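You operate a simulated robot arm through the tools that you are given. There is no shell and no other tool. Be economical: measure what you need, move in short steps, check, and stop when the job is done.

You are at the controls of a simulated two-armed robot. One attempt, no reset.

## Task
Wipe up the spill on the top of the brick wall with the blue cloth and put it back.
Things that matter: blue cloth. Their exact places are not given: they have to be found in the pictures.

It is judged by the outcome, as a careful person would: the job done as asked, and still so three seconds after it is handed in. It fails if anything else is knocked over, pushed out of place, dropped, spilled or broken. Flat cloth is picked up by pressing the open fingertips on it (5 to 10 N) and closing them slowly along it; thin cloth reads only 2 to 8 mm in the jaws.

## Robot
Two 7-joint arms with two-finger parallel grippers on one trunk, on a base that drives. Base frame: it is fixed to the floor where the robot stands at the start and does not move with it; the origin is under the middle of the robot, x ahead of it, y to its left, z up. Lengths are in m, angles in rad, forces in N, time in s.
The left shoulder is at the start at [0.07, 0.163, 1.22], the right one opposite. Payload 3.43 kg a hand.
The TCP of each hand is the grasp point between the finger pads, 0.034 m short of the fingertips. In the tool frame z runs along the fingers and y along their closing line. The gripper opens to 0.128 m. The fingers are 0.024 m wide and 0.012 m thick; the gripper's body (0.048 by 0.13 m) begins 0.096 m behind the TCP.
Orientation is that of the tool frame in the base frame, as [roll, pitch, yaw] about the fixed x, y, z axes, in that order (R = Rz(yaw) Ry(pitch) Rx(roll)). With the fingers straight down and closing along the base's y, the tool's x points along the base's -x, its y along +y and its z along -z.

## Interface
- The arms move only by the tool play_rows. It takes "left_series", "right_series" or both (then of equal length, played together; a hand with none holds still); each is a list of rows, each an object of numbers (a shift or turn left out is 0, a gripper value left out holds the last): "dx", "dy", "dz": the shift along the base's x, y, z in units of 300 mm (1.0 is 300 mm); "ax", "ay", "az": the turn, a rotation vector about the base's x, y, z in units of 90 degrees (1.0 is 90 degrees); "jaw": the closure in counts, from 0 (fully open) to 255 (shut). In form: [{"dx": .., "dy": .., "dz": .., "ax": .., "ay": .., "az": .., "jaw": ..}, ...]. A call has 1 to 8 rows; each row is the pose to reach, as a shift and turn from the pose commanded when the call began. A call with a number of a shift or a turn outside -1 to 1 is refused whole. Each row takes 0.2 s and may step no farther than 0.05 m and 0.15 rad from the row before; otherwise, or with a gripper value out of range, the whole call is refused. A pose out of reach is approached as far as the arm can. The call stops where the force on the tool passes 40 N (or 10 N more than at its start, if that is more) or the arm is blocked; 0.2 s more then pass. The fingers move at their own pace (about 0.153 m/s each) and stop on an object; they squeeze with about 30 N. The grip force told is the motor's: it shows also when the fingers shut on nothing. Time passes only in rows, and 0.2 s behind the last, so rows that repeat a pose let the fingers close. It gives the time, the measured TCP pose, the force on the tool (base axes), the opening and the grip force at its end, in the units of the frame above (readings bear some noise), with the torque about the TCP (base axes, N m) and any sound that the robot's microphone picked up.
- Cameras (640 x 400 px; columns grow to the right, rows downward): "scene" is now at [0.135, -0.0035, 1.4353]; the picture's right is [-0.03, -1.00, 0.00], its down [-0.67, 0.02, -0.74] and it looks along [0.74, -0.02, -0.67] (base axes); focal length 281 px, centre (320, 200). "left" rides on the left gripper at [0.076, 0.011, -0.16] in its tool frame; the picture's right is [-0.15, 0.99, 0.00], its down [-0.88, -0.13, -0.46] and it looks along [-0.45, -0.07, 0.89] (tool axes); focal length 234 px, centre (320, 200). "right" rides on the right gripper at [0.076, -0.011, -0.16] in its tool frame; the picture's right is [0.15, 0.99, 0.00], its down [-0.88, 0.13, -0.46] and it looks along [-0.45, 0.07, 0.89] (tool axes); focal length 234 px, centre (320, 200).
- camera(camera): a new picture of that camera. No time passes.
- move_column(by): slides the trunk up (or, below 0, down) by that many m; the arms and the scene camera ride with it, the base frame stays. It gives what a move gives, with no picture.
- roll_base(legs): drives the robot by 1 to 6 legs, each [ahead, left, turn to the left] in m, m and rad, along the robot's own axes; the way and the turn of a leg run together, so that a leg with both is an arc; at most 1.5 m and 3.142 rad a leg. The arms and the cameras ride along, it lands a little off, and it stops where it bumps. It gives what a move gives.
- pan_tilt(pan, tilt): turns the head with the scene camera to pan (to the left, within 1.501 rad either way) and tilt (down, from -0.506 to 1.204), counted from straight ahead of the robot. It gives what a move gives.
- measure_at(camera, pixels): for up to 12 pixels [column, row] of the newest picture of that camera ("zoom" is the newest enlarged one), the place [x, y, z] in the base frame of the surface seen there, good to about 0.003 m. No time passes.
- zoom(camera, box): a new picture of the part [left, top, right, bottom] of that camera's present view, enlarged. No time passes.
- hand_in(): hands the job in; it is judged then, once.

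Work in short steps. Measure before you move; look again where a grasp or a placing could have gone wrong, and mend it. You have 80 turns and 62 pictures in all, those below and enlarged ones among them. Open the grippers and draw the arms clear of the work before you hand the job in, unless the task says otherwise; then end with one line.

The tools are called after "Request:" as a command line: name --argument value ..., lists and objects as JSON in quotes. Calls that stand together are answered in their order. play_rows: Moves the arms, as the interface text tells. Its arguments: {"type":"object","properties":{"left_series":{"type":"array"},"right_series":{"type":"array"}},"required":[]} The other tools are called the same way: move_column (by) slides the trunk up or down; roll_base (legs) drives the base; pan_tilt (pan, tilt) turns the head that bears the scene camera; camera (camera) takes a picture; measure_at (camera, pixels) gives the place of the surface under pixels of a picture; zoom (camera, box) takes an enlarged picture of a part of a camera's view; hand_in () hands the job in.

At the start:

```text
clock: 0.0
left_position: [0.5678, 0.2146, 1.068]
left_orientation: [-3.14, -0.001, -3.141]
left_ft_force: [0.7, -0.9, -0.2]
left_torque: [0.02, 0.01, -0.05]
left_gripper_width: 0.1277
left_gripper_force: 0.0
right_position: [0.5744, -0.2992, 1.1398]
right_orientation: [-3.141, 0.001, -3.141]
right_ft_force: [0.1, -0.8, 0.7]
right_torque: [-0.02, -0.03, 0.01]
right_gripper_width: 0.1281
right_gripper_force: 0.0
trunk travel left (down, up): [-0.7, 0.24]
robot x, y, heading: [0.0017, -0.0004, -0.005]
head pan, tilt: [-0.026, 0.731]
```

scene: 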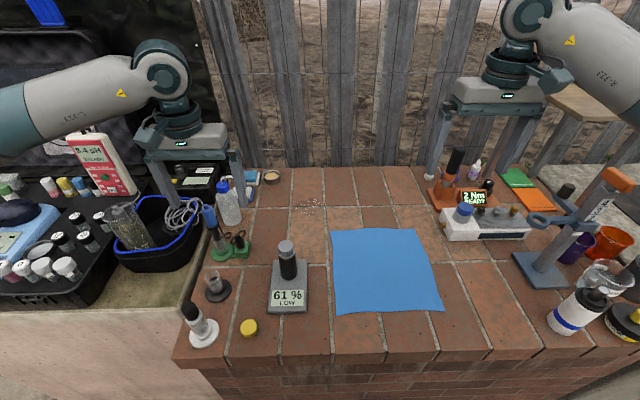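
right: 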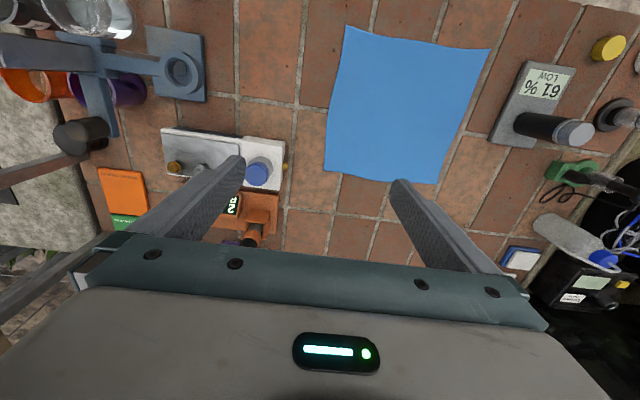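
left: 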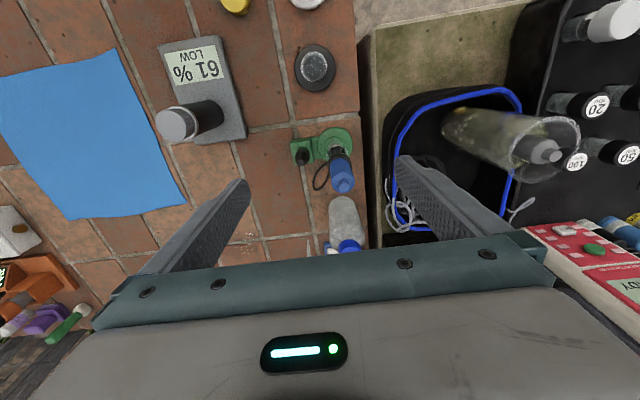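

The blue cloth lies flat around (385,270) in the scene picture, and pale specks show near (315,204), which may be the spill. I zoom in on both areas and measure.

Request:
zoom --camera "scene" --box '[220, 160, 460, 310]'

Request:
measure_at --camera "scene" --pixels '[[331, 230], [417, 229], [444, 309], [336, 314], [385, 270], [315, 204], [300, 208], [325, 200], [287, 250], [288, 290], [229, 205], [480, 222]]'

```text
2.67 times, centred on (340, 235) of scene
```

zoom: 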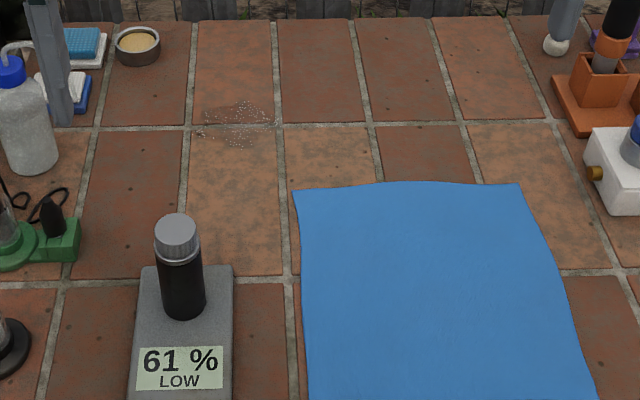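

```text
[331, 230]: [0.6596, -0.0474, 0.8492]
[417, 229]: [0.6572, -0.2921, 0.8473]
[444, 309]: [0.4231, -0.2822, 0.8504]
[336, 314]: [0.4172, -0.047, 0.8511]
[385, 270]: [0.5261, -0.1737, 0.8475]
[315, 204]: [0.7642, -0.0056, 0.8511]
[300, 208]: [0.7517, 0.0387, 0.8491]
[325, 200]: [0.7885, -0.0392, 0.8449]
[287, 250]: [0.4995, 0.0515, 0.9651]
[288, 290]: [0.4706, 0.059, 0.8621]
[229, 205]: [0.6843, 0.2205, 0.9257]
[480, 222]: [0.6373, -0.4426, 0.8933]
```

The specks in the zoom at columns 195–280, rows 98–150 look like the spill; I enlarge it and check the rest of the wall for others.

Request:
zoom --camera "scene" --box '[280, 185, 344, 225]'

Request:
zoom --camera "scene" --box '[170, 160, 330, 360]'

Request:
zoom --camera "scene" --box '[400, 150, 640, 360]'

```text
10.00 times, centred on (312, 205) of scene
```

zoom: 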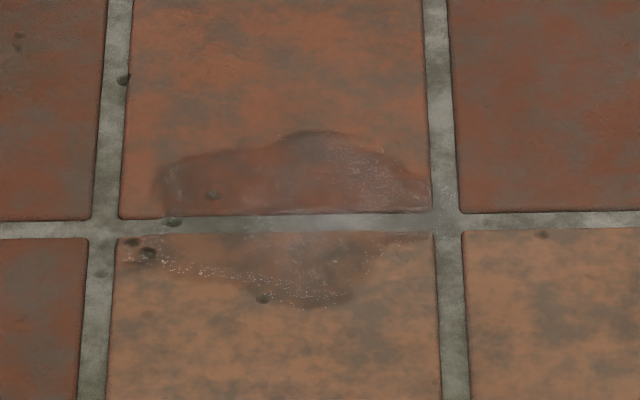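

```text
2.00 times, centred on (250, 260) of scene
```

zoom: 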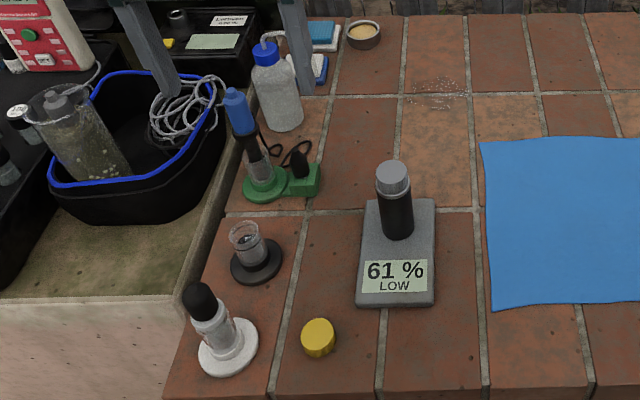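

```text
1.90 times, centred on (520, 255) of scene
```

zoom: 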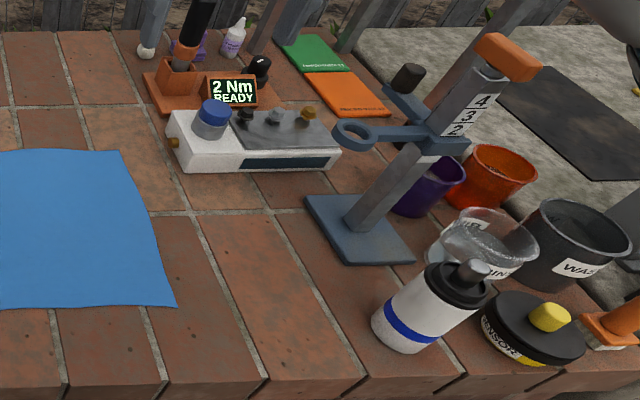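

The spill is a wet patch with specks, about scene columns 291–324, rows 198–216. I measure its bounds, the wall's far edge, and the neighbouring objects.

Request:
measure_at --camera "scene" --pixels '[[292, 210], [324, 205], [312, 198], [311, 216], [320, 170], [272, 177], [248, 191], [306, 262], [307, 310], [272, 262], [250, 245], [440, 220]]'

Request:
measure_at --camera "scene" --pixels '[[375, 228], [336, 250], [400, 260], [350, 300], [320, 166], [320, 163], [431, 178], [248, 330]]'

```text
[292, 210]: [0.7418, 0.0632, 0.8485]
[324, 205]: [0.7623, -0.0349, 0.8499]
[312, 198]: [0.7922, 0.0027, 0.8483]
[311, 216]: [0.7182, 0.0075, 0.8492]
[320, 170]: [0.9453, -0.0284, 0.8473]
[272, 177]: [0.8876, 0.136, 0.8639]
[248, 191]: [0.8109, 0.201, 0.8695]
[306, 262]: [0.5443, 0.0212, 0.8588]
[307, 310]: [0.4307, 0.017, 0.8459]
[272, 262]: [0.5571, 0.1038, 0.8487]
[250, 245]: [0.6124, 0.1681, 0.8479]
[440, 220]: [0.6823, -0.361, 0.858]
```

```text
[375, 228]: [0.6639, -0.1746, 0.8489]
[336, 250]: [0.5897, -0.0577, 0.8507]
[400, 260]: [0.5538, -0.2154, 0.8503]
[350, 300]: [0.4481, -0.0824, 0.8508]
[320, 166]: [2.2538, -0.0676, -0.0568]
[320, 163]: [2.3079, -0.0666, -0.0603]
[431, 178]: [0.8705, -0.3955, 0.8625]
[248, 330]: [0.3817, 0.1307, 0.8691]
```

The spill spans x 0.718–0.792 and y −0.035 to 0.063, with the surface at z ≈ 0.849. I bring both hands above the cloth's far corners, (0.635,−0.085) and (0.635,−0.255), still high, with jaws part closed to about 60 mm.

Request:
play_rows --left_series '[{"dx": 0.028, "dy": -0.124, "dz": -0.025, "jaw": 135}, {"dx": 0.056, "dy": -0.249, "dz": -0.05}, {"dx": 0.084, "dy": -0.373, "dz": -0.075}, {"dx": 0.112, "dy": -0.497, "dz": -0.1}, {"dx": 0.14, "dy": -0.622, "dz": -0.125}, {"dx": 0.168, "dy": -0.746, "dz": -0.15}, {"dx": 0.196, "dy": -0.87, "dz": -0.175}, {"dx": 0.223, "dy": -0.995, "dz": -0.2}]' --right_series '[{"dx": 0.025, "dy": 0.018, "dz": -0.055, "jaw": 135}, {"dx": 0.05, "dy": 0.037, "dz": -0.11}, {"dx": 0.075, "dy": 0.055, "dz": -0.165}, {"dx": 0.1, "dy": 0.073, "dz": -0.22}, {"dx": 0.125, "dy": 0.092, "dz": -0.275}, {"dx": 0.15, "dy": 0.11, "dz": -0.33}, {"dx": 0.175, "dy": 0.128, "dz": -0.385}, {"dx": 0.2, "dy": 0.147, "dz": -0.44}]'

Request:
camera --camera "scene"

```text
clock: 1.8
left_position: [0.6367, -0.086, 1.0082]
left_orientation: [3.14, 0.001, -3.14]
left_ft_force: [0.1, -0.3, -1.1]
left_torque: [0.02, 0.0, -0.03]
left_gripper_width: 0.0603
left_gripper_force: 0.1
right_position: [0.635, -0.256, 1.0065]
right_orientation: [3.14, 0.001, 3.14]
right_ft_force: [-0.3, 0.1, 0.2]
right_torque: [0.01, 0.03, 0.01]
right_gripper_width: 0.0602
right_gripper_force: 0.0
trunk travel left (down, up): [-0.7, 0.24]
robot x, y, heading: [-0.0017, -0.0033, -0.001]
head pan, tilt: [-0.026, 0.731]
```

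```text
54 pictures are left
```

scene: 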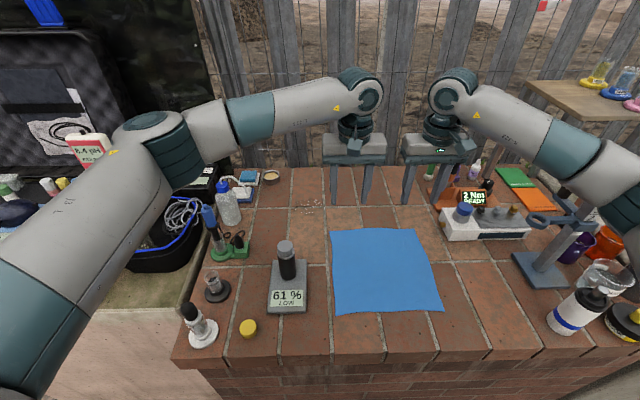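

Both hands hang over the far corners with space between them. I lower both until the fingertips are about 8 mm above the cloth.

Request:
play_rows --left_series '[{"dz": -0.13}, {"dz": -0.26}, {"dz": -0.36}, {"dz": -0.385}]' --right_series '[{"dz": -0.13}, {"dz": -0.26}, {"dz": -0.36}, {"dz": -0.38}]'

Request:
zoom --camera "scene" --box '[300, 180, 460, 280]'

```text
clock: 2.8
left_position: [0.6355, -0.0836, 0.8922]
left_orientation: [3.14, 0.001, -3.138]
left_ft_force: [0.3, 0.8, 0.5]
left_torque: [-0.01, -0.02, -0.02]
left_gripper_width: 0.0602
left_gripper_force: 0.1
right_position: [0.6345, -0.2554, 0.8934]
right_orientation: [-3.141, 0.001, 3.139]
right_ft_force: [0.6, -0.4, -0.1]
right_torque: [-0.03, 0.0, -0.03]
right_gripper_width: 0.0601
right_gripper_force: 0.0
trunk travel left (down, up): [-0.7, 0.24]
robot x, y, heading: [-0.0004, -0.0025, -0.003]
head pan, tilt: [-0.026, 0.731]
```

```text
4.00 times, centred on (380, 230) of scene
```

zoom: 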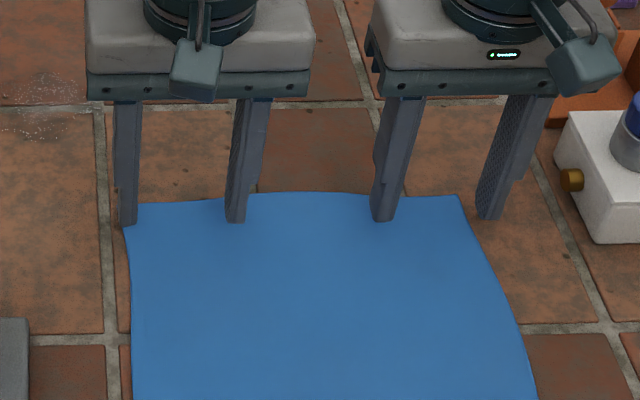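

The right outer fingertip (zoom 490,215) is just off the cloth and the left outer one sits on the edge. I narrow both jaws to ~40 mm, shift slightly inward and toward the robot, then creep down until contact.

Request:
play_rows --left_series '[{"dx": -0.02, "dy": -0.02, "jaw": 172}, {"dx": -0.03, "dy": -0.025, "dz": -0.01}, {"dx": -0.03, "dy": -0.025, "dz": -0.02}, {"dx": -0.03, "dy": -0.025, "dz": -0.027}]' --right_series '[{"dx": -0.02, "dy": 0.02, "jaw": 172}, {"dx": -0.03, "dy": 0.025, "dz": -0.013}, {"dx": -0.03, "dy": 0.025, "dz": -0.023}, {"dx": -0.03, "dy": 0.025, "dz": -0.03}]'

```text
clock: 3.8
left_position: [0.6263, -0.0918, 0.8855]
left_orientation: [-3.14, 0.0, 3.141]
left_ft_force: [0.7, -0.6, 0.8]
left_torque: [0.0, -0.07, 0.01]
left_gripper_width: 0.0416
left_gripper_force: 0.2
right_position: [0.6261, -0.2478, 0.8856]
right_orientation: [-3.141, 0.003, 3.141]
right_ft_force: [0.5, 0.1, 3.8]
right_torque: [-0.13, -0.03, -0.03]
right_gripper_width: 0.0417
right_gripper_force: 0.0
trunk travel left (down, up): [-0.7, 0.24]
robot x, y, heading: [0.0029, -0.0001, -0.001]
head pan, tilt: [-0.026, 0.731]
```

The right hand is in light contact (3.8 N) and the left is about to touch. I press a few millimetres more to find 5–10 N on both.

Request:
play_rows --left_series '[{"dz": -0.005}, {"dz": -0.01}]' --right_series '[{"dz": -0.002}, {"dz": -0.004}]'

```text
clock: 4.4
left_position: [0.6263, -0.0916, 0.884]
left_orientation: [-3.138, 0.005, -3.14]
left_ft_force: [5.1, -0.2, 21.5]
left_torque: [0.33, -0.08, -0.12]
left_gripper_width: 0.042
left_gripper_force: 0.1
right_position: [0.6242, -0.247, 0.8843]
right_orientation: [3.142, 0.002, -3.141]
right_ft_force: [1.9, -0.1, 7.0]
right_torque: [-0.14, -0.05, 0.02]
right_gripper_width: 0.0413
right_gripper_force: 0.1
trunk travel left (down, up): [-0.7, 0.24]
robot x, y, heading: [-0.0003, 0.0008, -0.002]
head pan, tilt: [-0.026, 0.731]
```

Left reads 21.5 N, too much; I ease it up about 1.5 mm and close both jaws slowly in steps.

Request:
play_rows --left_series '[{"dz": 0.005}, {"dz": 0.005, "jaw": 185}, {"dz": 0.005, "jaw": 200}, {"dz": 0.005, "jaw": 215}, {"dz": 0.005, "jaw": 230}, {"dz": 0.005, "jaw": 243}, {"dz": 0.005, "jaw": 255}, {"dz": 0.005, "jaw": 255}]' --right_series '[{"dz": 0}, {"jaw": 185}, {"jaw": 200}, {"jaw": 215}, {"jaw": 230}, {"jaw": 243}, {"jaw": 255}, {"jaw": 255}]'

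Request:
zoom --camera "scene" --box '[300, 180, 460, 280]'

```text
clock: 6.2
left_position: [0.6251, -0.0914, 0.8838]
left_orientation: [-3.141, 0.003, 3.141]
left_ft_force: [0.0, 1.2, 17.3]
left_torque: [0.03, 0.01, -0.02]
left_gripper_width: 0.0022
left_gripper_force: 29.8
right_position: [0.6243, -0.2476, 0.8847]
right_orientation: [3.141, 0.003, -3.141]
right_ft_force: [-0.2, -1.5, 10.2]
right_torque: [-0.06, 0.02, -0.01]
right_gripper_width: 0.0
right_gripper_force: 30.3
trunk travel left (down, up): [-0.7, 0.24]
robot x, y, heading: [0.0006, 0.002, 0.0]
head pan, tilt: [-0.026, 0.731]
```

```text
4.00 times, centred on (380, 230) of scene
```

zoom: 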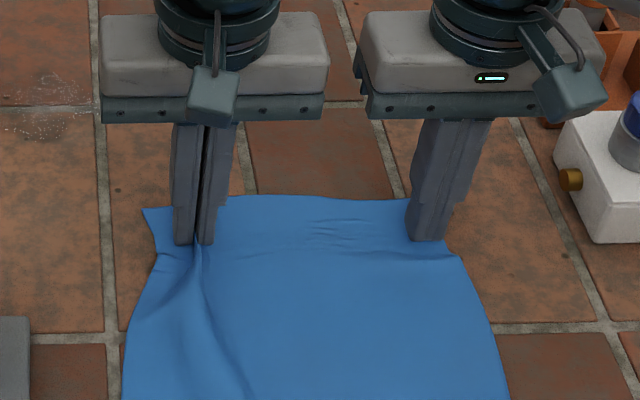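

Left holds cloth (2.2 mm); right shut on nothing (0.0). I raise the right hand, reopen to 42 mm, and press down again.

Request:
play_rows --right_series '[{"dz": 0.03}, {"dz": 0.03, "jaw": 172}, {"dz": 0.03}, {"dz": 0.01}, {"dz": 0.0}, {"dz": -0.004}]'

```text
clock: 7.6
left_position: [0.6248, -0.0912, 0.8854]
left_orientation: [-3.141, 0.003, -3.14]
left_ft_force: [-0.1, 0.4, 15.6]
left_torque: [0.05, -0.04, 0.0]
left_gripper_width: 0.0022
left_gripper_force: 29.7
right_position: [0.6242, -0.2478, 0.885]
right_orientation: [-3.141, 0.004, -3.142]
right_ft_force: [-1.8, 0.3, 12.8]
right_torque: [0.35, 0.08, 0.07]
right_gripper_width: 0.0414
right_gripper_force: 0.1
trunk travel left (down, up): [-0.7, 0.24]
robot x, y, heading: [0.0029, 0.0, 0.001]
head pan, tilt: [-0.026, 0.731]
```

Right is pressed at 12.8 N; I close it slowly with a hair more press.

Request:
play_rows --right_series '[{"dz": -0.001, "jaw": 180}, {"dz": -0.001, "jaw": 192}, {"dz": -0.002, "jaw": 204}, {"dz": -0.002, "jaw": 216}, {"dz": -0.002, "jaw": 228}, {"dz": -0.002, "jaw": 240}, {"dz": -0.002, "jaw": 255}, {"dz": -0.002, "jaw": 255}]'

```text
clock: 9.4
left_position: [0.6247, -0.0891, 0.8854]
left_orientation: [-3.137, 0.003, 3.141]
left_ft_force: [-0.2, -16.7, 2.9]
left_torque: [-0.55, -0.02, 0.0]
left_gripper_width: 0.0021
left_gripper_force: 29.7
right_position: [0.6224, -0.2447, 0.8846]
right_orientation: [3.139, 0.005, -3.139]
right_ft_force: [0.9, 21.5, 30.6]
right_torque: [0.96, 0.02, -0.05]
right_gripper_width: 0.0026
right_gripper_force: 30.1
trunk travel left (down, up): [-0.7, 0.24]
robot x, y, heading: [-0.0019, -0.0016, 0.001]
head pan, tilt: [-0.026, 0.731]
```

Both hold now (2.1 and 2.6 mm), with the cloth stretched between them (about 17–21 N sideways). I slacken by moving the hands 9 mm together, and lift both.

Request:
play_rows --left_series '[{"dz": 0.02, "dy": -0.015}, {"dz": 0.1, "dy": -0.02}, {"dz": 0.23, "dy": -0.02}, {"dz": 0.36, "dy": -0.02}, {"dz": 0.49, "dy": -0.02}, {"dz": 0.62, "dy": -0.02}, {"dz": 0.75, "dy": -0.02}, {"dz": 0.88, "dy": -0.02}]' --right_series '[{"dz": 0.02, "dy": 0.015}, {"dz": 0.1, "dy": 0.02}, {"dz": 0.23, "dy": 0.02}, {"dz": 0.36, "dy": 0.02}, {"dz": 0.49, "dy": 0.02}, {"dz": 0.62, "dy": 0.02}, {"dz": 0.75, "dy": 0.02}, {"dz": 0.88, "dy": 0.02}]'

Request:
camera --camera "scene"

```text
clock: 11.2
left_position: [0.624, -0.0979, 1.1483]
left_orientation: [-3.14, 0.002, 3.141]
left_ft_force: [0.2, 0.6, -0.7]
left_torque: [-0.05, -0.02, -0.04]
left_gripper_width: 0.0022
left_gripper_force: 30.3
right_position: [0.6264, -0.2407, 1.1469]
right_orientation: [3.141, 0.002, -3.141]
right_ft_force: [0.1, 0.6, -0.3]
right_torque: [0.03, -0.03, 0.0]
right_gripper_width: 0.0024
right_gripper_force: 30.2
trunk travel left (down, up): [-0.7, 0.24]
robot x, y, heading: [-0.0007, -0.0027, -0.001]
head pan, tilt: [-0.026, 0.731]
```

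```text
51 pictures are left
```

scene: 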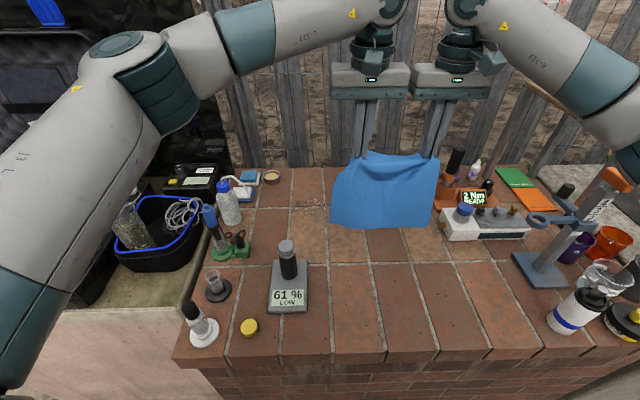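

The cloth hangs cleanly from both hands, clear of the top. I carry it left by 0.165 m and ahead 0.045 m so it lines up with the spill.

Request:
play_rows --left_series '[{"dx": 0.08, "dy": 0.08}, {"dx": 0.15, "dy": 0.2}, {"dx": 0.15, "dy": 0.32}, {"dx": 0.15, "dy": 0.44}, {"dx": 0.15, "dy": 0.55}, {"dx": 0.15, "dy": 0.55}]' --right_series '[{"dx": 0.08, "dy": 0.08}, {"dx": 0.15, "dy": 0.2}, {"dx": 0.15, "dy": 0.32}, {"dx": 0.15, "dy": 0.44}, {"dx": 0.15, "dy": 0.55}, {"dx": 0.15, "dy": 0.55}]'

Request:
camera --camera "scene"

```text
clock: 12.6
left_position: [0.6716, 0.0651, 1.1489]
left_orientation: [3.141, 0.001, -3.141]
left_ft_force: [0.2, -1.3, -0.7]
left_torque: [0.0, 0.03, -0.01]
left_gripper_width: 0.002
left_gripper_force: 30.0
right_position: [0.6714, -0.0793, 1.1463]
right_orientation: [3.14, 0.0, 3.139]
right_ft_force: [0.3, 0.3, -0.3]
right_torque: [0.07, 0.01, 0.0]
right_gripper_width: 0.0025
right_gripper_force: 30.3
trunk travel left (down, up): [-0.7, 0.24]
robot x, y, heading: [-0.0004, -0.0012, 0.001]
head pan, tilt: [-0.026, 0.731]
```

```text
50 pictures are left
```

scene: 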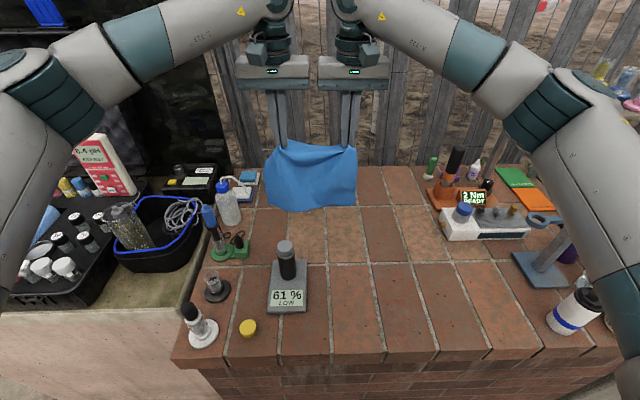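

The hanging cloth's lower edge is just above the wall. I lay it over the spill, moving ahead while lowering, to end at x ≈ 0.82 with the tips just above the surface.

Request:
play_rows --left_series '[{"dz": -0.12}, {"dx": 0.03, "dz": -0.25}, {"dx": 0.09, "dz": -0.38}, {"dx": 0.17, "dz": -0.5}, {"dx": 0.26, "dz": -0.61}, {"dx": 0.35, "dz": -0.7}, {"dx": 0.43, "dz": -0.79}, {"dx": 0.5, "dz": -0.86}]' --right_series '[{"dz": -0.12}, {"dx": 0.03, "dz": -0.25}, {"dx": 0.09, "dz": -0.38}, {"dx": 0.17, "dz": -0.5}, {"dx": 0.26, "dz": -0.61}, {"dx": 0.35, "dz": -0.7}, {"dx": 0.43, "dz": -0.79}, {"dx": 0.5, "dz": -0.86}]'

Request:
zoom --camera "scene" --box '[220, 120, 420, 270]'

```text
clock: 14.4
left_position: [0.8127, 0.0684, 0.8897]
left_orientation: [-3.14, 0.003, 3.14]
left_ft_force: [0.0, -2.1, -0.4]
left_torque: [-0.07, -0.03, -0.02]
left_gripper_width: 0.0021
left_gripper_force: 30.5
left hand out of reach, approached as far as the arm can: row 8
right_position: [0.8138, -0.0784, 0.8892]
right_orientation: [-3.141, 0.0, -3.137]
right_ft_force: [0.7, 1.7, 0.1]
right_torque: [0.08, 0.02, 0.02]
right_gripper_width: 0.0024
right_gripper_force: 29.3
right hand out of reach, approached as far as the arm can: row 8
trunk travel left (down, up): [-0.7, 0.24]
robot x, y, heading: [0.0011, -0.0027, 0.002]
head pan, tilt: [-0.026, 0.731]
```

```text
2.67 times, centred on (320, 195) of scene
```

zoom: 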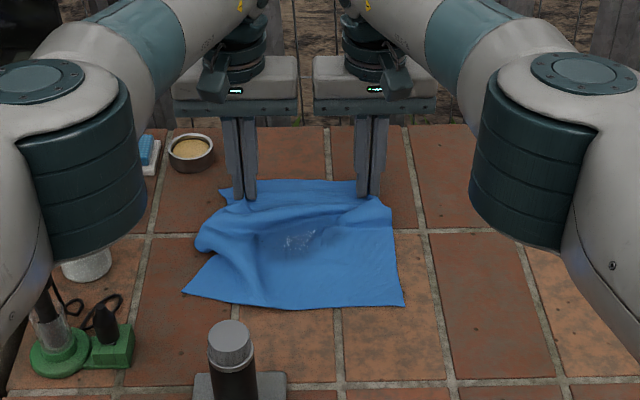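

The cloth now lies over the spill, and a damp patch shows on it at zoom (300,240). I shift the hands so the left fingertips are at y ≈ 0.017, press lightly, and stroke back across the spill.

Request:
play_rows --left_series '[{"dx": -0.06, "dy": -0.08}, {"dx": -0.08, "dy": -0.17}, {"dx": -0.08, "dy": -0.17, "dz": -0.01}, {"dx": -0.15, "dy": -0.17, "dz": -0.01}, {"dx": -0.22, "dy": -0.17, "dz": -0.01}, {"dx": -0.29, "dy": -0.17, "dz": -0.01}, {"dx": -0.36, "dy": -0.17, "dz": -0.01}]' --right_series '[{"dx": -0.06, "dy": -0.08}, {"dx": -0.08, "dy": -0.17}, {"dx": -0.08, "dy": -0.17, "dz": -0.005}, {"dx": -0.15, "dy": -0.17, "dz": -0.005}, {"dx": -0.22, "dy": -0.17, "dz": -0.005}, {"dx": -0.29, "dy": -0.17, "dz": -0.005}, {"dx": -0.36, "dy": -0.17, "dz": -0.005}]'

Request:
zoom --camera "scene" --box '[220, 120, 420, 270]'

```text
clock: 16.0
left_position: [0.7049, 0.0192, 0.8889]
left_orientation: [-3.141, 0.002, -3.142]
left_ft_force: [-0.1, -5.8, -0.1]
left_torque: [-0.17, -0.02, 0.01]
left_gripper_width: 0.0023
left_gripper_force: 29.7
right_position: [0.7064, -0.1304, 0.8866]
right_orientation: [-3.141, 0.001, -3.141]
right_ft_force: [-0.5, 5.1, 0.9]
right_torque: [0.18, -0.04, -0.03]
right_gripper_width: 0.0024
right_gripper_force: 29.9
trunk travel left (down, up): [-0.7, 0.24]
robot x, y, heading: [-0.0011, -0.003, 0.004]
head pan, tilt: [-0.026, 0.731]
```

```text
2.67 times, centred on (320, 195) of scene
```

zoom: 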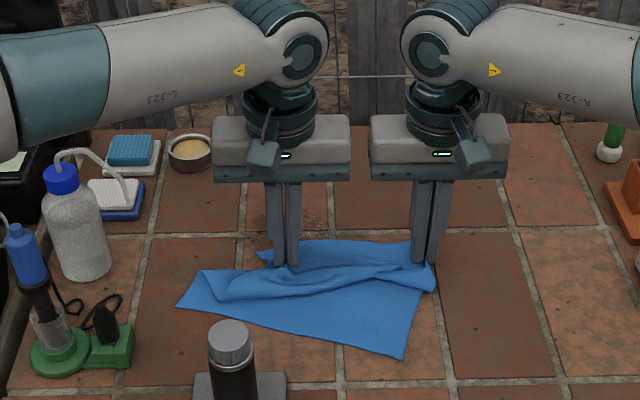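

Specks remain visible behind the fingers near zoom (315,222), and force was about 0, so the stroke was not pressed. I zoom in on the spot.

Request:
zoom --camera "scene" --box '[280, 185, 360, 235]'

```text
8.00 times, centred on (320, 210) of scene
```

zoom: 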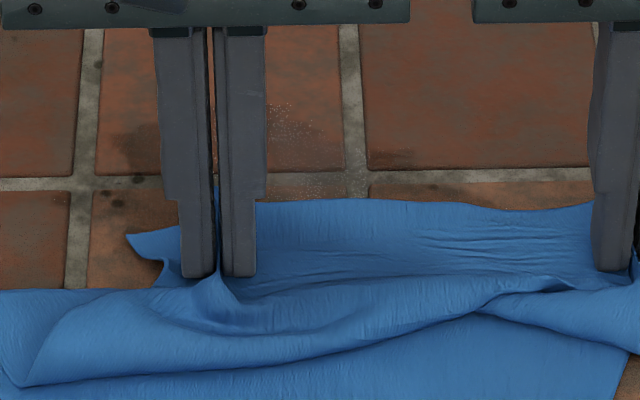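

I press about 3.5 mm lower and stroke ahead over the spill to x ≈ 0.80, watching force.

Request:
play_rows --left_series '[{"dz": -0.006}, {"dz": -0.012}, {"dx": 0.05, "dz": -0.012}, {"dx": 0.1, "dz": -0.012}]' --right_series '[{"dz": 0}, {"dz": -0.003}, {"dx": 0.05, "dz": -0.003}, {"dx": 0.1, "dz": -0.003}]'

```text
clock: 17.0
left_position: [0.7344, 0.0183, 0.8853]
left_orientation: [-3.141, 0.004, -3.141]
left_ft_force: [-3.8, -4.9, 13.4]
left_torque: [-0.15, 0.13, 0.0]
left_gripper_width: 0.0022
left_gripper_force: 30.1
right_position: [0.7349, -0.13, 0.8869]
right_orientation: [3.14, 0.002, -3.141]
right_ft_force: [0.1, 3.5, -0.8]
right_torque: [0.11, 0.0, -0.01]
right_gripper_width: 0.0026
right_gripper_force: 30.5
trunk travel left (down, up): [-0.7, 0.24]
robot x, y, heading: [0.0036, -0.0019, 0.001]
head pan, tilt: [-0.026, 0.731]
```

Left is now wiping with 13 N. I raster the left fingertips over the spill area: y from 0.07 to −0.04 at rising x.

Request:
play_rows --left_series '[{"dy": 0.1}, {"dy": 0.17}, {"dx": 0.06, "dy": 0.17}, {"dx": 0.06, "dy": 0.05}, {"dx": 0.06, "dy": -0.08}, {"dx": 0.06, "dy": -0.2}, {"dx": 0.13, "dy": -0.2}, {"dx": 0.13, "dy": -0.08}]' --right_series '[{"dy": 0.1}, {"dy": 0.17}, {"dx": 0.06, "dy": 0.17}, {"dx": 0.06, "dy": 0.05}, {"dx": 0.06, "dy": -0.08}, {"dx": 0.06, "dy": -0.2}, {"dx": 0.13, "dy": -0.2}, {"dx": 0.13, "dy": -0.08}]'

Request:
zoom --camera "scene" --box '[260, 165, 380, 240]'

```text
clock: 18.8
left_position: [0.775, -0.0017, 0.8857]
left_orientation: [-3.137, 0.003, 3.14]
left_ft_force: [2.5, -7.3, 13.6]
left_torque: [-0.26, -0.05, 0.0]
left_gripper_width: 0.0023
left_gripper_force: 29.5
right_position: [0.7736, -0.1502, 0.8872]
right_orientation: [-3.138, 0.001, 3.14]
right_ft_force: [-0.2, 4.3, -0.2]
right_torque: [0.07, 0.0, 0.01]
right_gripper_width: 0.0024
right_gripper_force: 30.0
trunk travel left (down, up): [-0.7, 0.24]
robot x, y, heading: [0.0001, 0.0014, -0.001]
head pan, tilt: [-0.026, 0.731]
```

```text
5.33 times, centred on (320, 202) of scene
```

zoom: 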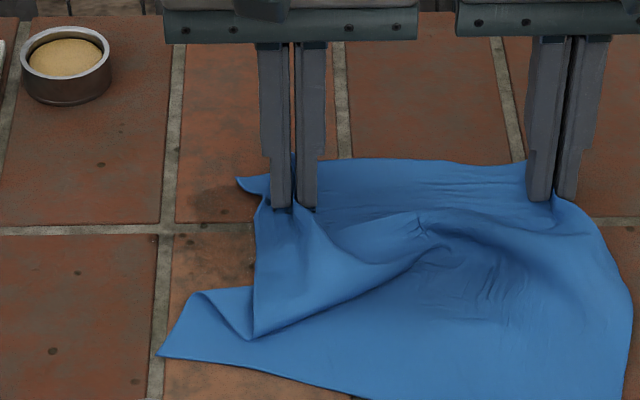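

Forces stay good at 13–14 N. I continue the raster: across to y ≈ 0.065 at x 0.775, on to x 0.795 and back across.

Request:
play_rows --left_series '[{"dy": 0.12}, {"dy": 0.23}, {"dx": 0.06, "dy": 0.23}, {"dx": 0.06, "dy": 0.12}, {"dx": 0.06, "dy": 0.0}, {"dx": 0.06, "dy": -0.12}, {"dx": 0.0, "dy": -0.14}]' --right_series '[{"dy": 0.12}, {"dy": 0.23}, {"dx": 0.06, "dy": 0.23}, {"dx": 0.06, "dy": 0.12}, {"dx": 0.06, "dy": 0.0}, {"dx": 0.06, "dy": -0.12}, {"dx": 0.0, "dy": -0.14}]'

Request:
play_rows --left_series '[{"dx": -0.1, "dy": 0.0}, {"dx": -0.18, "dy": 0.05}, {"dx": -0.22, "dy": 0.17}, {"dx": -0.22, "dy": 0.3}, {"dx": -0.1, "dy": 0.36}, {"dx": 0.02, "dy": 0.36}, {"dx": 0.02, "dy": 0.2}]' --right_series '[{"dx": -0.1, "dy": 0.0}, {"dx": -0.18, "dy": 0.05}, {"dx": -0.22, "dy": 0.17}, {"dx": -0.22, "dy": 0.3}, {"dx": -0.1, "dy": 0.36}, {"dx": 0.02, "dy": 0.36}, {"dx": 0.02, "dy": 0.2}]'

```text
clock: 20.4
left_position: [0.7727, -0.0476, 0.8847]
left_orientation: [3.141, 0.004, 3.14]
left_ft_force: [1.8, -3.1, 14.6]
left_torque: [-0.08, -0.01, -0.03]
left_gripper_width: 0.0021
left_gripper_force: 30.0
left hand out of reach, approached as far as the arm can: row 6
right_position: [0.7754, -0.1957, 0.8876]
right_orientation: [-3.141, 0.003, 3.141]
right_ft_force: [-0.3, 4.5, 0.6]
right_torque: [0.16, 0.0, 0.01]
right_gripper_width: 0.0024
right_gripper_force: 30.2
trunk travel left (down, up): [-0.7, 0.24]
robot x, y, heading: [-0.0009, 0.002, -0.007]
head pan, tilt: [-0.026, 0.731]
```

```text
clock: 22.0
left_position: [0.7779, 0.0099, 0.8846]
left_orientation: [3.136, 0.003, -3.14]
left_ft_force: [-0.4, -1.3, 16.8]
left_torque: [0.05, 0.02, -0.02]
left_gripper_width: 0.0021
left_gripper_force: 29.7
right_position: [0.7796, -0.1392, 0.8857]
right_orientation: [3.137, 0.002, -3.141]
right_ft_force: [0.4, 4.6, 0.4]
right_torque: [0.29, 0.01, 0.01]
right_gripper_width: 0.0025
right_gripper_force: 29.7
trunk travel left (down, up): [-0.7, 0.24]
robot x, y, heading: [0.0007, 0.0015, 0.001]
head pan, tilt: [-0.026, 0.731]
```

The raster is done; I lift the cloth off with both hands while drawing back a little, and look at the spot.

Request:
play_rows --left_series '[{"dz": 0.12}, {"dz": 0.24, "dx": -0.03}, {"dz": 0.36, "dx": -0.07}, {"dz": 0.48, "dx": -0.12}, {"dz": 0.6, "dx": -0.18}, {"dz": 0.72, "dx": -0.24}, {"dz": 0.84, "dx": -0.3}, {"dz": 0.9, "dx": -0.33, "dy": -0.1}]' --right_series '[{"dz": 0.12}, {"dz": 0.24, "dx": -0.03}, {"dz": 0.36, "dx": -0.07}, {"dz": 0.48, "dx": -0.12}, {"dz": 0.6, "dx": -0.18}, {"dz": 0.72, "dx": -0.24}, {"dz": 0.84, "dx": -0.3}, {"dz": 0.9, "dx": -0.33, "dy": -0.1}]'

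Request:
camera --camera "scene"

```text
clock: 23.8
left_position: [0.6823, -0.0204, 1.1535]
left_orientation: [3.138, 0.002, 3.141]
left_ft_force: [-0.5, -6.9, 0.5]
left_torque: [-0.13, -0.04, 0.01]
left_gripper_width: 0.0021
left_gripper_force: 30.1
right_position: [0.683, -0.171, 1.1544]
right_orientation: [3.137, 0.001, 3.138]
right_ft_force: [-0.1, 5.1, -0.5]
right_torque: [0.28, 0.01, 0.05]
right_gripper_width: 0.0024
right_gripper_force: 30.1
trunk travel left (down, up): [-0.7, 0.24]
robot x, y, heading: [0.0001, 0.0016, 0.001]
head pan, tilt: [-0.026, 0.731]
```

```text
45 pictures are left
```

scene: 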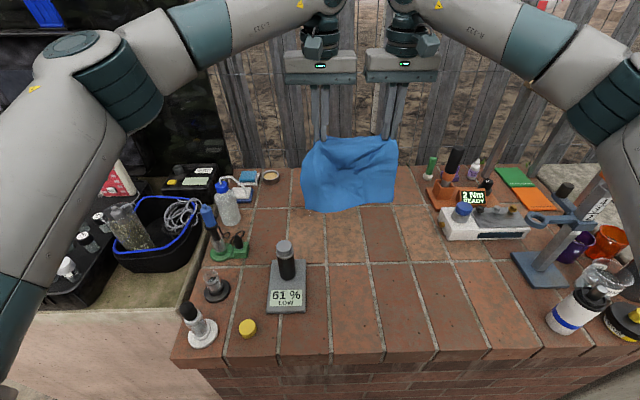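

The cloth blocks the view. I carry it right and back over its own place (x ≈ 0.43), which also uncovers the spill spot.

Request:
play_rows --left_series '[{"dx": -0.08, "dy": -0.11}, {"dx": -0.18, "dy": -0.2}, {"dx": -0.3, "dy": -0.27}, {"dx": -0.43, "dy": -0.27}, {"dx": -0.56, "dy": -0.27}, {"dx": -0.69, "dy": -0.27}, {"dx": -0.81, "dy": -0.27}, {"dx": -0.81, "dy": -0.27}]' --right_series '[{"dx": -0.08, "dy": -0.1}, {"dx": -0.18, "dy": -0.19}, {"dx": -0.3, "dy": -0.255}, {"dx": -0.43, "dy": -0.255}, {"dx": -0.56, "dy": -0.255}, {"dx": -0.69, "dy": -0.255}, {"dx": -0.81, "dy": -0.255}, {"dx": -0.81, "dy": -0.255}]'

Request:
camera --camera "scene"

Request:
zoom --camera "scene" --box '[270, 180, 350, 230]'

```text
clock: 25.6
left_position: [0.4398, -0.0977, 1.1517]
left_orientation: [-3.141, 0.001, -3.14]
left_ft_force: [0.0, -0.8, -0.5]
left_torque: [-0.06, 0.02, -0.01]
left_gripper_width: 0.0023
left_gripper_force: 29.6
right_position: [0.441, -0.2417, 1.1553]
right_orientation: [-3.141, -0.002, 3.141]
right_ft_force: [0.2, 0.4, 0.9]
right_torque: [0.04, 0.01, -0.01]
right_gripper_width: 0.0022
right_gripper_force: 30.2
trunk travel left (down, up): [-0.7, 0.24]
robot x, y, heading: [0.0009, -0.0011, -0.002]
head pan, tilt: [-0.026, 0.731]
```

```text
44 pictures are left
```

scene: 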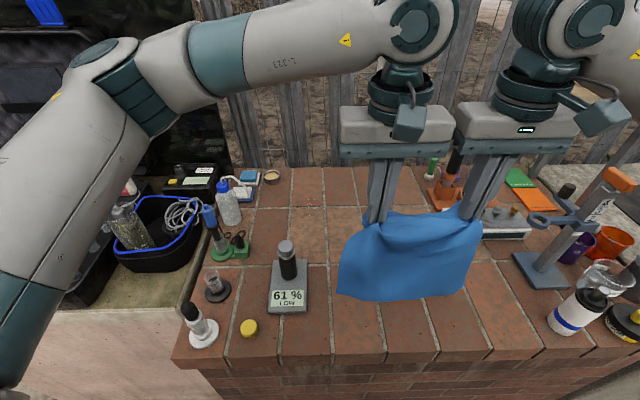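

```text
8.00 times, centred on (310, 205) of scene
```

zoom: 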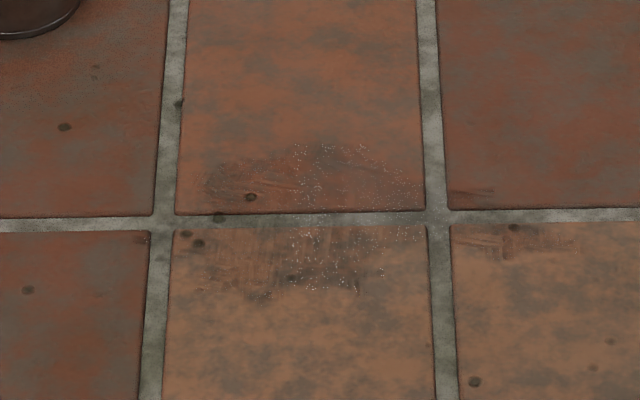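

The spill is only partly wiped: specks remain at zoom columns 200–430, rows 145–295, with faint streaks at 450–580. I go back for a denser second pass: first ahead, then left, as before.

Request:
play_rows --left_series '[{"dx": 0.12}, {"dx": 0.26}, {"dx": 0.4}, {"dx": 0.54}, {"dx": 0.67, "dy": 0.05}, {"dx": 0.767, "dy": 0.15}, {"dx": 0.767, "dy": 0.3}, {"dx": 0.767, "dy": 0.44}]' --right_series '[{"dx": 0.12}, {"dx": 0.26}, {"dx": 0.4}, {"dx": 0.54}, {"dx": 0.67, "dy": 0.05}, {"dx": 0.767, "dy": 0.15}, {"dx": 0.767, "dy": 0.3}, {"dx": 0.767, "dy": 0.44}]'

Request:
play_rows --left_series '[{"dy": 0.07, "dz": -0.06}, {"dx": 0.02, "dy": 0.1, "dz": -0.19}, {"dx": 0.06, "dy": 0.1, "dz": -0.33}, {"dx": 0.14, "dy": 0.1, "dz": -0.46}, {"dx": 0.22, "dy": 0.1, "dz": -0.58}, {"dx": 0.31, "dy": 0.1, "dz": -0.69}, {"dx": 0.39, "dy": 0.1, "dz": -0.79}, {"dx": 0.44, "dy": 0.1, "dz": -0.86}]' --right_series '[{"dy": 0.07, "dz": -0.06}, {"dx": 0.02, "dy": 0.1, "dz": -0.19}, {"dx": 0.06, "dy": 0.1, "dz": -0.33}, {"dx": 0.14, "dy": 0.1, "dz": -0.46}, {"dx": 0.22, "dy": 0.1, "dz": -0.58}, {"dx": 0.31, "dy": 0.1, "dz": -0.69}, {"dx": 0.39, "dy": 0.1, "dz": -0.79}, {"dx": 0.44, "dy": 0.1, "dz": -0.87}]'

Request:
zoom --camera "scene" --box '[220, 140, 380, 240]'

```text
clock: 27.4
left_position: [0.6677, 0.0377, 1.1528]
left_orientation: [-3.137, -0.001, 3.141]
left_ft_force: [0.3, 0.0, 0.1]
left_torque: [-0.07, -0.01, 0.0]
left_gripper_width: 0.0019
left_gripper_force: 29.9
right_position: [0.6707, -0.1054, 1.1577]
right_orientation: [-3.139, 0.0, 3.139]
right_ft_force: [0.9, 1.6, 0.2]
right_torque: [-0.03, -0.01, 0.03]
right_gripper_width: 0.0027
right_gripper_force: 30.4
trunk travel left (down, up): [-0.7, 0.24]
robot x, y, heading: [0.0014, -0.0003, 0.001]
head pan, tilt: [-0.026, 0.731]
```

```text
clock: 29.2
left_position: [0.8016, 0.0641, 0.8952]
left_orientation: [-3.141, 0.0, 3.141]
left_ft_force: [-0.7, -1.4, -0.2]
left_torque: [-0.06, -0.01, -0.03]
left_gripper_width: 0.0024
left_gripper_force: 29.8
right_position: [0.8029, -0.0806, 0.8954]
right_orientation: [3.14, 0.0, 3.141]
right_ft_force: [0.2, 1.2, -0.6]
right_torque: [0.07, 0.01, 0.01]
right_gripper_width: 0.0024
right_gripper_force: 30.1
trunk travel left (down, up): [-0.7, 0.24]
robot x, y, heading: [0.0006, -0.0009, -0.002]
head pan, tilt: [-0.026, 0.731]
```

```text
4.00 times, centred on (300, 190) of scene
```

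zoom: 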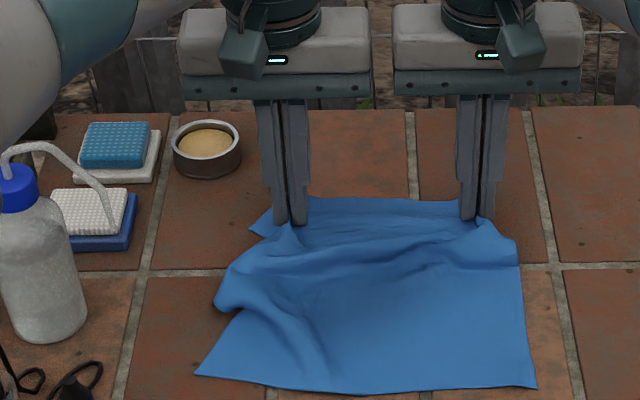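

The cloth covers the spot again, with tips at x ≈ 0.80 and 10 mm high. I press both hands down to about 10 N.

Request:
play_rows --left_series '[{"dz": -0.02}, {"dz": -0.03}, {"dz": -0.036}]' --right_series '[{"dz": -0.02}, {"dz": -0.03}, {"dz": -0.036}]'

```text
clock: 30.0
left_position: [0.8001, 0.0655, 0.8853]
left_orientation: [3.141, 0.002, -3.139]
left_ft_force: [1.4, 0.3, 6.4]
left_torque: [0.03, 0.03, -0.01]
left_gripper_width: 0.0021
left_gripper_force: 30.1
right_position: [0.8015, -0.08, 0.8853]
right_orientation: [-3.141, 0.001, -3.141]
right_ft_force: [-0.3, 0.2, 3.3]
right_torque: [0.06, -0.04, -0.02]
right_gripper_width: 0.0024
right_gripper_force: 29.2
trunk travel left (down, up): [-0.7, 0.24]
robot x, y, heading: [-0.0018, -0.0019, 0.001]
head pan, tilt: [-0.026, 0.731]
```

Contact is good on both. I start dense side-to-side strokes of 0.145 m, stepping 9 mm toward the robot after each, pressing 1 mm more.

Request:
play_rows --left_series '[{"dy": -0.15, "dz": -0.004}, {"dy": -0.3, "dz": -0.004}, {"dy": -0.45, "dz": -0.004}, {"dx": -0.03, "dy": -0.48, "dz": -0.004}, {"dx": -0.03, "dy": -0.33, "dz": -0.004}, {"dx": -0.03, "dy": -0.18, "dz": -0.004}, {"dx": -0.03, "dy": -0.03, "dz": -0.004}, {"dx": -0.06, "dy": 0, "dz": -0.004}]' --right_series '[{"dy": -0.15, "dz": -0.004}, {"dy": -0.3, "dz": -0.004}, {"dy": -0.45, "dz": -0.004}, {"dx": -0.03, "dy": -0.48, "dz": -0.004}, {"dx": -0.03, "dy": -0.33, "dz": -0.004}, {"dx": -0.03, "dy": -0.18, "dz": -0.004}, {"dx": -0.03, "dy": -0.03, "dz": -0.004}, {"dx": -0.06, "dy": 0, "dz": -0.004}]'

Request:
play_rows --left_series '[{"dy": -0.15}, {"dy": -0.3}, {"dy": -0.45}, {"dx": -0.03, "dy": -0.48}, {"dx": -0.03, "dy": -0.33}, {"dx": -0.03, "dy": -0.18}, {"dx": -0.03, "dy": -0.03}, {"dx": -0.06, "dy": 0}]' --right_series '[{"dy": -0.15}, {"dy": -0.3}, {"dy": -0.45}, {"dx": -0.03, "dy": -0.48}, {"dx": -0.03, "dy": -0.33}, {"dx": -0.03, "dy": -0.18}, {"dx": -0.03, "dy": -0.03}, {"dx": -0.06, "dy": 0}]'

Request:
zoom --camera "scene" --box '[220, 140, 380, 240]'

```text
clock: 31.8
left_position: [0.7826, 0.0648, 0.886]
left_orientation: [3.137, 0.005, -3.139]
left_ft_force: [3.5, 1.3, 14.1]
left_torque: [0.1, -0.02, -0.04]
left_gripper_width: 0.0022
left_gripper_force: 30.2
left hand out of reach, approached as far as the arm can: row 2, 3, 4, 5
right_position: [0.7835, -0.0813, 0.8853]
right_orientation: [3.14, 0.002, 3.14]
right_ft_force: [2.8, 0.9, 11.8]
right_torque: [0.18, -0.04, -0.03]
right_gripper_width: 0.0025
right_gripper_force: 29.9
trunk travel left (down, up): [-0.7, 0.24]
robot x, y, heading: [-0.0003, -0.0025, -0.002]
head pan, tilt: [-0.026, 0.731]
```

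```text
clock: 33.6
left_position: [0.7632, 0.0642, 0.8864]
left_orientation: [3.139, 0.003, 3.142]
left_ft_force: [2.5, -0.5, 10.8]
left_torque: [0.0, -0.03, -0.02]
left_gripper_width: 0.0022
left_gripper_force: 29.8
left hand out of reach, approached as far as the arm can: row 3, 4
right_position: [0.7658, -0.0803, 0.885]
right_orientation: [3.139, 0.004, -3.142]
right_ft_force: [3.1, 0.1, 15.4]
right_torque: [0.11, -0.06, -0.05]
right_gripper_width: 0.0021
right_gripper_force: 29.9
trunk travel left (down, up): [-0.7, 0.24]
robot x, y, heading: [-0.0004, -0.0022, -0.005]
head pan, tilt: [-0.026, 0.731]
```

```text
4.00 times, centred on (300, 190) of scene
```

zoom: 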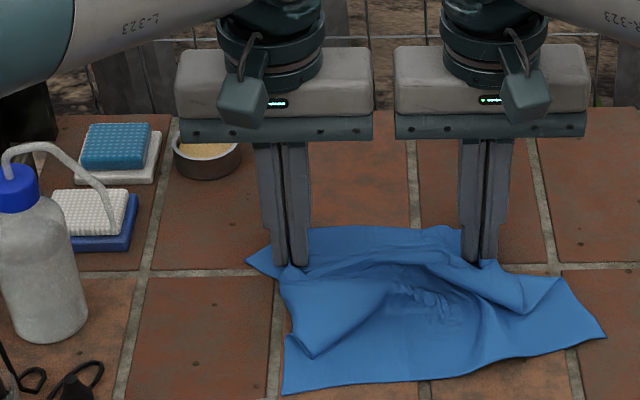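

Forces run 11–15 N on both hands and nothing nearby is touched. I continue the strokes toward x ≈ 0.71.

Request:
play_rows --left_series '[{"dy": -0.15}, {"dy": -0.3}, {"dy": -0.45}, {"dx": -0.03, "dy": -0.48}, {"dx": -0.03, "dy": -0.33}, {"dx": -0.03, "dy": -0.18}, {"dx": -0.03, "dy": -0.03}, {"dx": -0.06, "dy": 0}]' --right_series '[{"dy": -0.15}, {"dy": -0.3}, {"dy": -0.45}, {"dx": -0.03, "dy": -0.48}, {"dx": -0.03, "dy": -0.33}, {"dx": -0.03, "dy": -0.18}, {"dx": -0.03, "dy": -0.03}, {"dx": -0.06, "dy": 0}]'

Request:
play_rows --left_series '[{"dy": -0.15}, {"dy": -0.3}, {"dy": -0.45}, {"dx": -0.03, "dy": -0.48}, {"dx": -0.03, "dy": -0.33}, {"dx": -0.03, "dy": -0.18}, {"dx": -0.03, "dy": -0.03}, {"dx": -0.06, "dy": 0}]' --right_series '[{"dy": -0.15}, {"dy": -0.3}, {"dy": -0.45}, {"dx": -0.03, "dy": -0.48}, {"dx": -0.03, "dy": -0.33}, {"dx": -0.03, "dy": -0.18}, {"dx": -0.03, "dy": -0.03}, {"dx": -0.06, "dy": 0}]'

Request:
play_rows --left_series '[{"dy": -0.15}, {"dy": -0.3}, {"dy": -0.45}, {"dx": -0.03, "dy": -0.48}, {"dx": -0.03, "dy": -0.33}, {"dx": -0.03, "dy": -0.18}, {"dx": -0.03, "dy": -0.03}]' --right_series '[{"dy": -0.15}, {"dy": -0.3}, {"dy": -0.45}, {"dx": -0.03, "dy": -0.48}, {"dx": -0.03, "dy": -0.33}, {"dx": -0.03, "dy": -0.18}, {"dx": -0.03, "dy": -0.03}]'

Request:
zoom --camera "scene" --box '[240, 160, 400, 260]'

```text
clock: 35.4
left_position: [0.7455, 0.0642, 0.8867]
left_orientation: [3.138, 0.003, -3.14]
left_ft_force: [3.4, -0.8, 13.1]
left_torque: [0.05, -0.01, -0.02]
left_gripper_width: 0.0022
left_gripper_force: 29.9
right_position: [0.7455, -0.0794, 0.8856]
right_orientation: [3.14, 0.004, -3.14]
right_ft_force: [3.2, 2.1, 17.5]
right_torque: [0.19, -0.05, -0.03]
right_gripper_width: 0.0024
right_gripper_force: 30.1
trunk travel left (down, up): [-0.7, 0.24]
robot x, y, heading: [-0.0025, 0.0046, 0.0]
head pan, tilt: [-0.026, 0.731]
```

```text
clock: 37.2
left_position: [0.7275, 0.0639, 0.886]
left_orientation: [3.141, 0.004, -3.14]
left_ft_force: [4.8, -2.5, 18.5]
left_torque: [-0.02, -0.01, -0.01]
left_gripper_width: 0.0019
left_gripper_force: 30.3
right_position: [0.7279, -0.0786, 0.8849]
right_orientation: [3.138, 0.004, 3.141]
right_ft_force: [2.7, 0.3, 17.6]
right_torque: [0.11, -0.09, -0.05]
right_gripper_width: 0.0025
right_gripper_force: 30.1
trunk travel left (down, up): [-0.7, 0.24]
robot x, y, heading: [-0.0012, -0.0013, 0.0]
head pan, tilt: [-0.026, 0.731]
```

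```text
clock: 38.8
left_position: [0.7164, 0.0567, 0.886]
left_orientation: [-3.141, 0.003, -3.141]
left_ft_force: [0.1, -2.6, 8.6]
left_torque: [-0.12, 0.05, 0.05]
left_gripper_width: 0.0024
left_gripper_force: 29.7
right_position: [0.7189, -0.0884, 0.8852]
right_orientation: [-3.138, 0.003, 3.139]
right_ft_force: [-1.4, -4.8, 27.0]
right_torque: [0.03, 0.05, 0.03]
right_gripper_width: 0.0023
right_gripper_force: 30.0
trunk travel left (down, up): [-0.7, 0.24]
robot x, y, heading: [0.0028, 0.0005, -0.005]
head pan, tilt: [-0.026, 0.731]
```

```text
4.00 times, centred on (320, 210) of scene
```

zoom: 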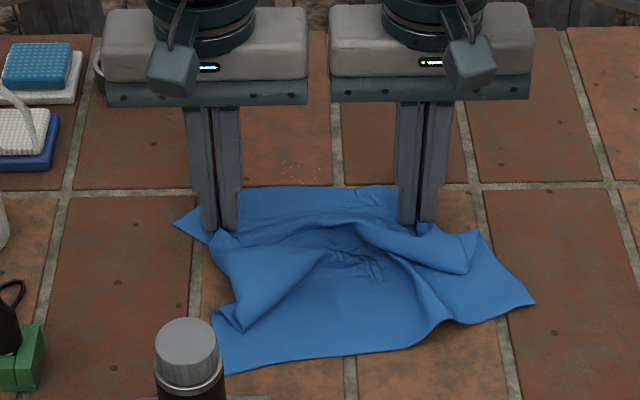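

A few specks remain near zoom (300,165). I look closer to see exactly where.

Request:
zoom --camera "scene" --box '[280, 188, 344, 228]'

Request:
measure_at --camera "zoom" --pixels '[[300, 130], [400, 180], [250, 100]]'

```text
10.00 times, centred on (312, 208) of scene
```

zoom: 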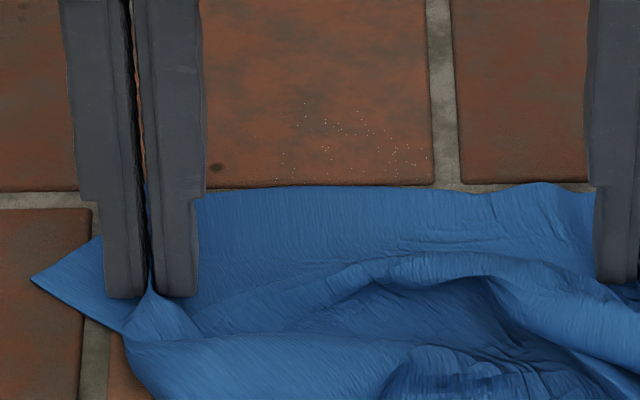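

```text
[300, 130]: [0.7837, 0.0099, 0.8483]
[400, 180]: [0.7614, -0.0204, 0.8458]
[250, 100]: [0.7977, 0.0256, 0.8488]
```

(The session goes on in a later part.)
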